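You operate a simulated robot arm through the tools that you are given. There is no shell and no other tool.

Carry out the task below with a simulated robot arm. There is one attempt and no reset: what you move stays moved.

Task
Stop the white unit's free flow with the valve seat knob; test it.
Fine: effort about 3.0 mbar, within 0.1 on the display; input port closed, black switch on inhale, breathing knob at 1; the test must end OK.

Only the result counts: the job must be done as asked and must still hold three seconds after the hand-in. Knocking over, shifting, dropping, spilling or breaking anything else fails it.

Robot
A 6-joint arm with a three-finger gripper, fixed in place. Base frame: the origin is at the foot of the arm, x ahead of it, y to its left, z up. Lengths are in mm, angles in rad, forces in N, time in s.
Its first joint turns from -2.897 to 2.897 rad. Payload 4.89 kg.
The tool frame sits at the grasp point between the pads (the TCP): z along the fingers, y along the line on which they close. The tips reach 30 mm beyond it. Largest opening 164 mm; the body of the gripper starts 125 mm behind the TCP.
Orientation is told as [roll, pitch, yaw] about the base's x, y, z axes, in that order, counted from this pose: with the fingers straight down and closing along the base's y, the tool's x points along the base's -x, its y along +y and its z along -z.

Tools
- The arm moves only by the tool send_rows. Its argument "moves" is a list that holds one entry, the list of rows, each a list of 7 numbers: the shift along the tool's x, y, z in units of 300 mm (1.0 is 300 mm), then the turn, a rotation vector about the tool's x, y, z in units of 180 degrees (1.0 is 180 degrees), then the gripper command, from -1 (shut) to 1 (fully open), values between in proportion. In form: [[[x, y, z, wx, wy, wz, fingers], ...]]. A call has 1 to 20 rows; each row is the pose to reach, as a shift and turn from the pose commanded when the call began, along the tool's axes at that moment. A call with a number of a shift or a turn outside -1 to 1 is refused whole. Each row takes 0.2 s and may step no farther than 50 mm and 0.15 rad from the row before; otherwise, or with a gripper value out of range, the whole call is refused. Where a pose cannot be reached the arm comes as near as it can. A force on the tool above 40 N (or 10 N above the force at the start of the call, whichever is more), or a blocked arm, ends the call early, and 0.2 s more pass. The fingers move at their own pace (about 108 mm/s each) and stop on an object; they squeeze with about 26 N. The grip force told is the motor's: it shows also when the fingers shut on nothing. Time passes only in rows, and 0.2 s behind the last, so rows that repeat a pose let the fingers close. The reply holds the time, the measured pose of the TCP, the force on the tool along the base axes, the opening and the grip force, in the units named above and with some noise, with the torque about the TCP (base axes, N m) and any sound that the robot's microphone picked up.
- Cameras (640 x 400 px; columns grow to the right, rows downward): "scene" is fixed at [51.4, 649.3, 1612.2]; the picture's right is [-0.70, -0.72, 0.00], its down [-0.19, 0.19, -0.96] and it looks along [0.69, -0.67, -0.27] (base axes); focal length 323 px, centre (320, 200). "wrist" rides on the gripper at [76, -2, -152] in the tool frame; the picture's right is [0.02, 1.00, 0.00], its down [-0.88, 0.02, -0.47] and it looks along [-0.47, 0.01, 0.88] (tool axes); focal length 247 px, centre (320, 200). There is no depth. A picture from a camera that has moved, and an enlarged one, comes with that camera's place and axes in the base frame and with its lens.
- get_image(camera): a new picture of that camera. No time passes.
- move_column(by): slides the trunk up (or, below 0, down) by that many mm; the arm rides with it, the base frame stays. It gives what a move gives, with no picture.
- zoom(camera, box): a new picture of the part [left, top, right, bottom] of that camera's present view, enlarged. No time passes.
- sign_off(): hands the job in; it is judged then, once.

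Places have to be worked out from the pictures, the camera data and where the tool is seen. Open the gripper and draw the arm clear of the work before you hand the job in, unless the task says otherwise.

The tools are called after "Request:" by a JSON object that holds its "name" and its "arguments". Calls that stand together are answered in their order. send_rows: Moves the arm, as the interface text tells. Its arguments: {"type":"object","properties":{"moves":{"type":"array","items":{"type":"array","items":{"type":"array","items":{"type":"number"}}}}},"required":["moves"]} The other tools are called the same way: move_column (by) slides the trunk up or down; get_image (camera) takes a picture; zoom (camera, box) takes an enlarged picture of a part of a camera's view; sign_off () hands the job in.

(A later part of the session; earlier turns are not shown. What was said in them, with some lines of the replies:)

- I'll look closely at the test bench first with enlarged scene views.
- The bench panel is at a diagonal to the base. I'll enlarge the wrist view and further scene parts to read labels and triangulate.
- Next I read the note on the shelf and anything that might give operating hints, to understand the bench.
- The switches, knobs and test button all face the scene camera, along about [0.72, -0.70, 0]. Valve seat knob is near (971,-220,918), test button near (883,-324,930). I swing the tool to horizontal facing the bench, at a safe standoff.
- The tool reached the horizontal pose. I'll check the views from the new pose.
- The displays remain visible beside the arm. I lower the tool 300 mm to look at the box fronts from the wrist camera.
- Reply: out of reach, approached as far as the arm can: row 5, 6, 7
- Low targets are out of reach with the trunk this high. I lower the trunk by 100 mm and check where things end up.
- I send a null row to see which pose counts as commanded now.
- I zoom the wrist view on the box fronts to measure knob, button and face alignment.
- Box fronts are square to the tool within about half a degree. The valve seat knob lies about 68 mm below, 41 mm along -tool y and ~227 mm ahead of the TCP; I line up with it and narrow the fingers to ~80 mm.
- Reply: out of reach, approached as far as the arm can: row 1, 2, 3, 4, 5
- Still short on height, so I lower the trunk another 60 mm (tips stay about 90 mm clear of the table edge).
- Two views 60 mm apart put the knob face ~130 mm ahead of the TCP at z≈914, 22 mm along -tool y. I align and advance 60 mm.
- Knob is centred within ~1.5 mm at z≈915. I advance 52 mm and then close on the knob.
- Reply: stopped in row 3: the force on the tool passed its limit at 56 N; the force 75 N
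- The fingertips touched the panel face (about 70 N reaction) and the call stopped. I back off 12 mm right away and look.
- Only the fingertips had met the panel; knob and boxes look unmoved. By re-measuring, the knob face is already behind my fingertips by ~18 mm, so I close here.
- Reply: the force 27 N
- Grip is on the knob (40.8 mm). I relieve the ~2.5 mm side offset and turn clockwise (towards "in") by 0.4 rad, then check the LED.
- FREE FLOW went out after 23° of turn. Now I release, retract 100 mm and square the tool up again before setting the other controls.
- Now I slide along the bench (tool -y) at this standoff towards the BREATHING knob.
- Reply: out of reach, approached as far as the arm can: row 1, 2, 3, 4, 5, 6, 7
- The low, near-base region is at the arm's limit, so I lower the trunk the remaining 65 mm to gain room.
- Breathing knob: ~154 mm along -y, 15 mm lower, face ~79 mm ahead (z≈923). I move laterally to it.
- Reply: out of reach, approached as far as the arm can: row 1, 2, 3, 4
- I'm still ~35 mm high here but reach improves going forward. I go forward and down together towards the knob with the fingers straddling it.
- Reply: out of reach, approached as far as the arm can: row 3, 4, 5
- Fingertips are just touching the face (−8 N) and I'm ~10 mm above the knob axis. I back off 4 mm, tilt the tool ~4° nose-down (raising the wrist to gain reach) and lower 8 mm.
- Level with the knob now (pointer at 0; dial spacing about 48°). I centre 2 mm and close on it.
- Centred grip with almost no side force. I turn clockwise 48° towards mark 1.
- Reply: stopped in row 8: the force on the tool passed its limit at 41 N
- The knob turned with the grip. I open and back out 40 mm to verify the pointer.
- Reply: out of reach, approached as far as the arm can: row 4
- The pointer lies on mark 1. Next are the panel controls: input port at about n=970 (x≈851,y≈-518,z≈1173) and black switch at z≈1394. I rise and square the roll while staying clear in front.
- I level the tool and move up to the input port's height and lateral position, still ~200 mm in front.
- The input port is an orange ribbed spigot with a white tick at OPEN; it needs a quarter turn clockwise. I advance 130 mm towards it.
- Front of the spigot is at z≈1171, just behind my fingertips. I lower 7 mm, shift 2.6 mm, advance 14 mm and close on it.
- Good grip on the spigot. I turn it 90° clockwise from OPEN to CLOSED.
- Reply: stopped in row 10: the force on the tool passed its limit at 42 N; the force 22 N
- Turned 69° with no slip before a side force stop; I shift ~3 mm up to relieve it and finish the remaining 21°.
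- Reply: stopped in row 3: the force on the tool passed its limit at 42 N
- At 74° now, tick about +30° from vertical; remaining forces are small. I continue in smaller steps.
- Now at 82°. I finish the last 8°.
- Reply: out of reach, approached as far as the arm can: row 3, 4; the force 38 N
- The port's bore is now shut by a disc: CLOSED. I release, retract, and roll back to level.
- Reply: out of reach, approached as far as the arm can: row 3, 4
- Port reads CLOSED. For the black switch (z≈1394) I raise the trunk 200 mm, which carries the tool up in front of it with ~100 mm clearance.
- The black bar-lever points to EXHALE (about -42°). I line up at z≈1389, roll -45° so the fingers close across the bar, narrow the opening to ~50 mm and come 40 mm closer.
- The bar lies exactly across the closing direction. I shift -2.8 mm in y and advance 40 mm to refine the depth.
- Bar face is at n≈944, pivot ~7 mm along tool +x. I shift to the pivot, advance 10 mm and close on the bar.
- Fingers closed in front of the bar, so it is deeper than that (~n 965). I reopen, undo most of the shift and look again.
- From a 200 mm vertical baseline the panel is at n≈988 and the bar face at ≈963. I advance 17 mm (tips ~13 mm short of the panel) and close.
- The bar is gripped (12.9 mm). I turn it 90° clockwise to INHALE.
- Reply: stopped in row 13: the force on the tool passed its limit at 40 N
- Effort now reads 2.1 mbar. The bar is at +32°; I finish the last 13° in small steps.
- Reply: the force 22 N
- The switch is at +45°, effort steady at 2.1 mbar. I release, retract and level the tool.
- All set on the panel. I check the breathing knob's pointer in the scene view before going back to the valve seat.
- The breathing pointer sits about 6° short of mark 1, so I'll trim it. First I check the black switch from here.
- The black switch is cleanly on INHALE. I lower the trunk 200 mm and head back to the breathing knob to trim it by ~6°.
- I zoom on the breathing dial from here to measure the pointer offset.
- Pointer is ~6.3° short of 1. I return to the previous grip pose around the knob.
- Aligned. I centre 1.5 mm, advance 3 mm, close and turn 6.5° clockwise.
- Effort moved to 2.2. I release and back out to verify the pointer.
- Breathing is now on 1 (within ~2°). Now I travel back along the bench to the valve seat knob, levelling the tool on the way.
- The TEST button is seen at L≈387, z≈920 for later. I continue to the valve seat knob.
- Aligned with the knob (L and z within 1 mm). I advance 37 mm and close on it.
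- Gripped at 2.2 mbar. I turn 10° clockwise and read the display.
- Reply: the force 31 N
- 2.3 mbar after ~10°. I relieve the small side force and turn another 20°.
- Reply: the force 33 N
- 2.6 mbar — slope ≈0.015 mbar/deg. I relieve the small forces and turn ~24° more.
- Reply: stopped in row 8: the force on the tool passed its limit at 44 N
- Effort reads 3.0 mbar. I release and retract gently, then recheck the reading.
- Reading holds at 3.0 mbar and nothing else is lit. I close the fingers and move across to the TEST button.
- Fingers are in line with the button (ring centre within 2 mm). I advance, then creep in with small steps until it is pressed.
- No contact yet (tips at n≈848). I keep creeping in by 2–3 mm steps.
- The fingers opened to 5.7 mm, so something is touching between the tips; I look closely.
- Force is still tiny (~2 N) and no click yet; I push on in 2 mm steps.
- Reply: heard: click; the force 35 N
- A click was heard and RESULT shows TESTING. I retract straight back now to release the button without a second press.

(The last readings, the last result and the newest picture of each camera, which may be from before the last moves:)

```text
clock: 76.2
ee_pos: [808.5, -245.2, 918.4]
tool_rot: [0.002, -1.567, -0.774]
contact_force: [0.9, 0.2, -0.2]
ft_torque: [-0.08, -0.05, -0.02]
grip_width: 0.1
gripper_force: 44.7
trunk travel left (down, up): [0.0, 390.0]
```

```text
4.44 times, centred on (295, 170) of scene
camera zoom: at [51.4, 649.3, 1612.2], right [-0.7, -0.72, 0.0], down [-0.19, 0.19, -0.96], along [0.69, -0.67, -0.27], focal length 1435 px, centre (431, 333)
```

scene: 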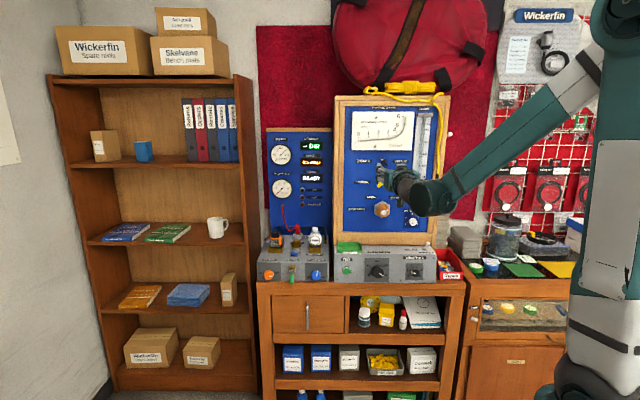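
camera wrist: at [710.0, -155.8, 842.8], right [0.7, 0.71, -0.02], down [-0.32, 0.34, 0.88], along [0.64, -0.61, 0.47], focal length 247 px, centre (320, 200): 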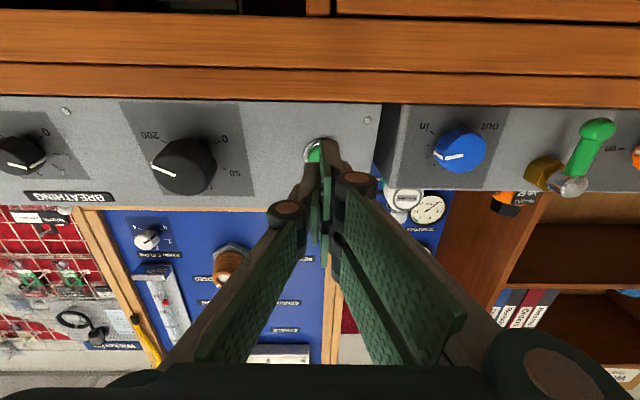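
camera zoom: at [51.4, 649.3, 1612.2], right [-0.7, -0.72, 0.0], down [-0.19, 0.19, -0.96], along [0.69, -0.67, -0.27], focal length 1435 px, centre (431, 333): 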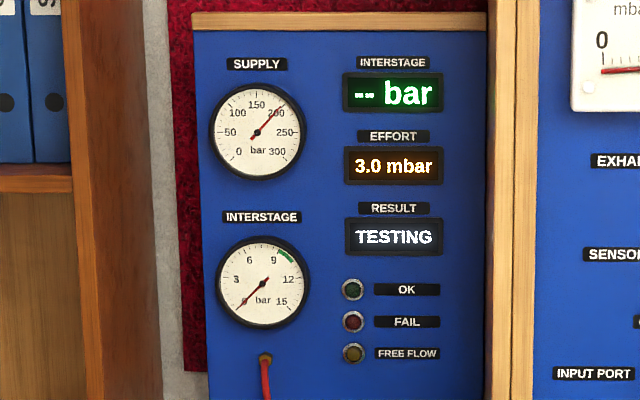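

The test is running. I open the gripper and draw further back from the bench while waiting.

Request:
{"name": "send_rows", "arguments": {"moves": [[[0, 0, 0, 0, 0, 0, 0], [-0.05, 0, 0, 0, 0, 0, 0], [-0.15, 0, 0, 0, 0, 0, 0], [-0.25, 0, -0.03, 0, 0, 0, 0], [-0.38, 0, -0.06, 0, 0, 0, 0], [-0.5, 0, -0.1, 0, 0, 0, 0], [-0.5, 0, -0.1, 0, 0, 0, 0], [-0.5, 0, -0.1, 0, 0, 0, 0], [-0.5, 0, -0.1, 0, 0, 0, 0], [-0.5, 0, -0.1, 0, 0, 0, 0]]]}}

Request:
{"name": "zoom", "arguments": {"camera": "scene", "box": [255, 125, 335, 215]}}

Request:
{"name": "get_image", "arguments": {"camera": "scene"}}

```text
clock: 78.4
ee_pos: [785.1, -223.1, 1070.2]
tool_rot: [0.026, -1.566, -0.8]
contact_force: [0.2, 0.1, -0.6]
ft_torque: [-0.01, 0.0, 0.01]
grip_width: 82.1
gripper_force: 0.0
trunk travel left (down, up): [0.0, 390.0]
```

```text
4.44 times, centred on (295, 170) of scene
camera zoom: at [51.4, 649.3, 1612.2], right [-0.7, -0.72, 0.0], down [-0.19, 0.19, -0.96], along [0.69, -0.67, -0.27], focal length 1435 px, centre (431, 333)
```

zoom: 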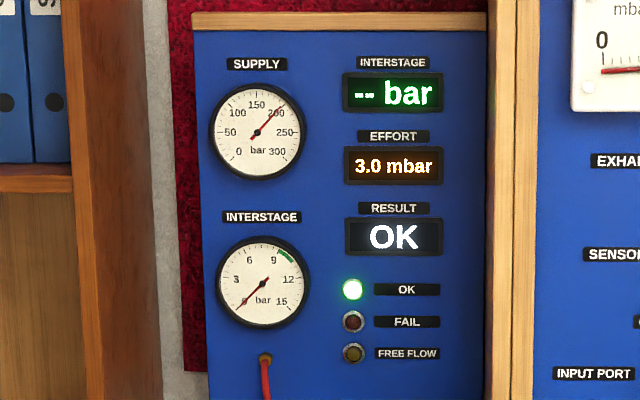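

```text
taken
```

scene: 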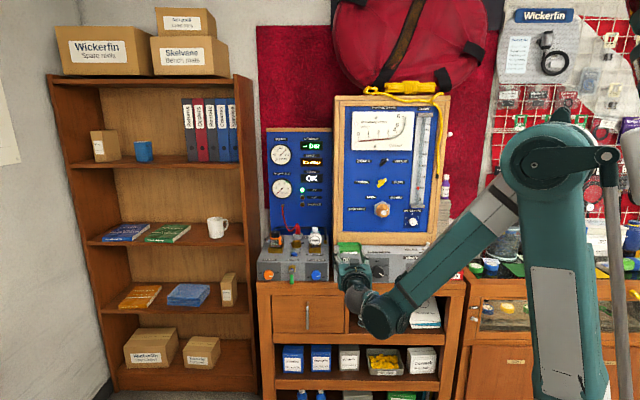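

Result is OK with effort at 3.0 mbar. I draw the arm further back and do a final check of all controls and loose items.

Request:
{"name": "send_rows", "arguments": {"moves": [[[-0.1, 0, -0.08, 0, 0, 0, 0.5], [-0.2, 0, -0.16, 0, 0, 0, 1], [-0.3, 0, -0.24, 0, 0, 0, 1], [-0.4, 0, -0.32, 0, 0, 0, 1], [-0.5, 0, -0.4, 0, 0, 0, 1], [-0.6, 0, -0.45, 0, 0, 0, 1]]]}}

Request:
{"name": "zoom", "arguments": {"camera": "scene", "box": [250, 120, 350, 290]}}

Request:
{"name": "zoom", "arguments": {"camera": "scene", "box": [330, 90, 460, 290]}}

Request:
{"name": "get_image", "arguments": {"camera": "wrist"}}

```text
clock: 79.8
ee_pos: [691.4, -128.5, 1248.1]
tool_rot: [-0.069, -1.569, -0.709]
contact_force: [1.4, 0.0, -0.5]
ft_torque: [-0.01, -0.07, -0.16]
grip_width: 164.0
gripper_force: 0.1
trunk travel left (down, up): [0.0, 390.0]
```

```text
2.35 times, centred on (300, 205) of scene
camera zoom: at [51.4, 649.3, 1612.2], right [-0.7, -0.72, 0.0], down [-0.19, 0.19, -0.96], along [0.69, -0.67, -0.27], focal length 760 px, centre (367, 188)
```

zoom: 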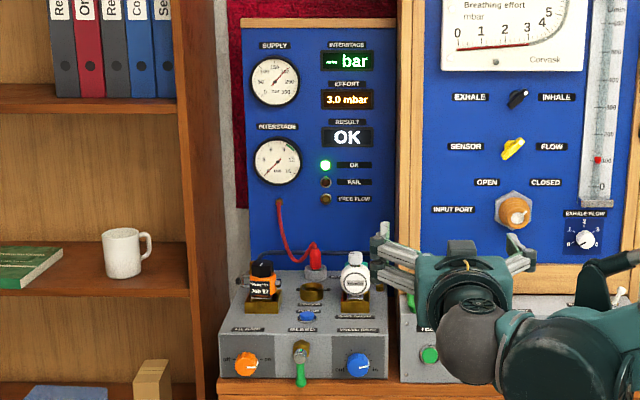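

```text
2.00 times, centred on (395, 190) of scene
camera zoom: at [51.4, 649.3, 1612.2], right [-0.7, -0.72, 0.0], down [-0.19, 0.19, -0.96], along [0.69, -0.67, -0.27], focal length 646 px, centre (170, 220)
```

zoom: 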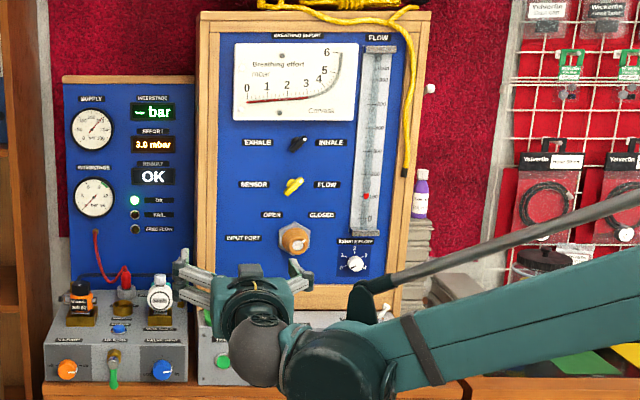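

```text
taken
camera wrist: at [580.8, -22.8, 1172.2], right [0.7, 0.71, -0.02], down [-0.32, 0.34, 0.88], along [0.64, -0.61, 0.47], focal length 247 px, centre (320, 200)
```

wrist: 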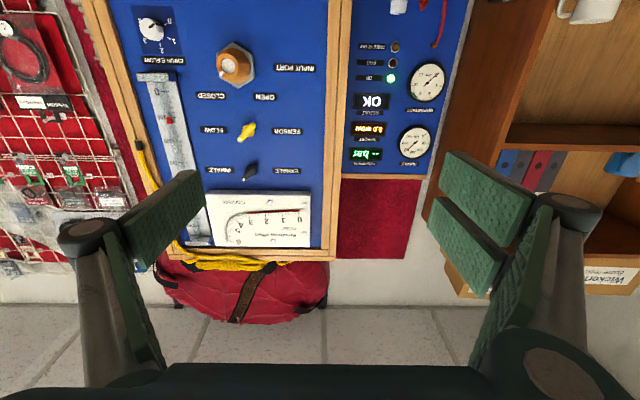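

The test ended OK with effort at 3.0 mbar. The input port is closed, the black switch is on INHALE, the breathing knob is at 1 and the free-flow light is out. The arm is clear with the gripper open and nothing was displaced, so I hand the job in.

Request:
{"name": "sign_off", "arguments": {}}

```text
The job is handed in.
```

The white unit's free flow is stopped. I ran the test and it ended OK, with the effort display holding at 3.0 mbar. The job is handed in.

| Setting | State at hand-in |
|---|---|
| Free-flow light | Off |
| Effort on display | 3.0 mbar |
| Input port | Closed |
| Black switch | Inhale |
| Breathing knob | At 1 (pointer within about 2° of the mark) |
| Test result | OK, green light on |

On my first reach for the valve seat knob, the fingertips pressed the box face with about 70 N before I backed off. I saw nothing moved or damaged in the pictures afterwards. The arm is drawn back with the gripper open.
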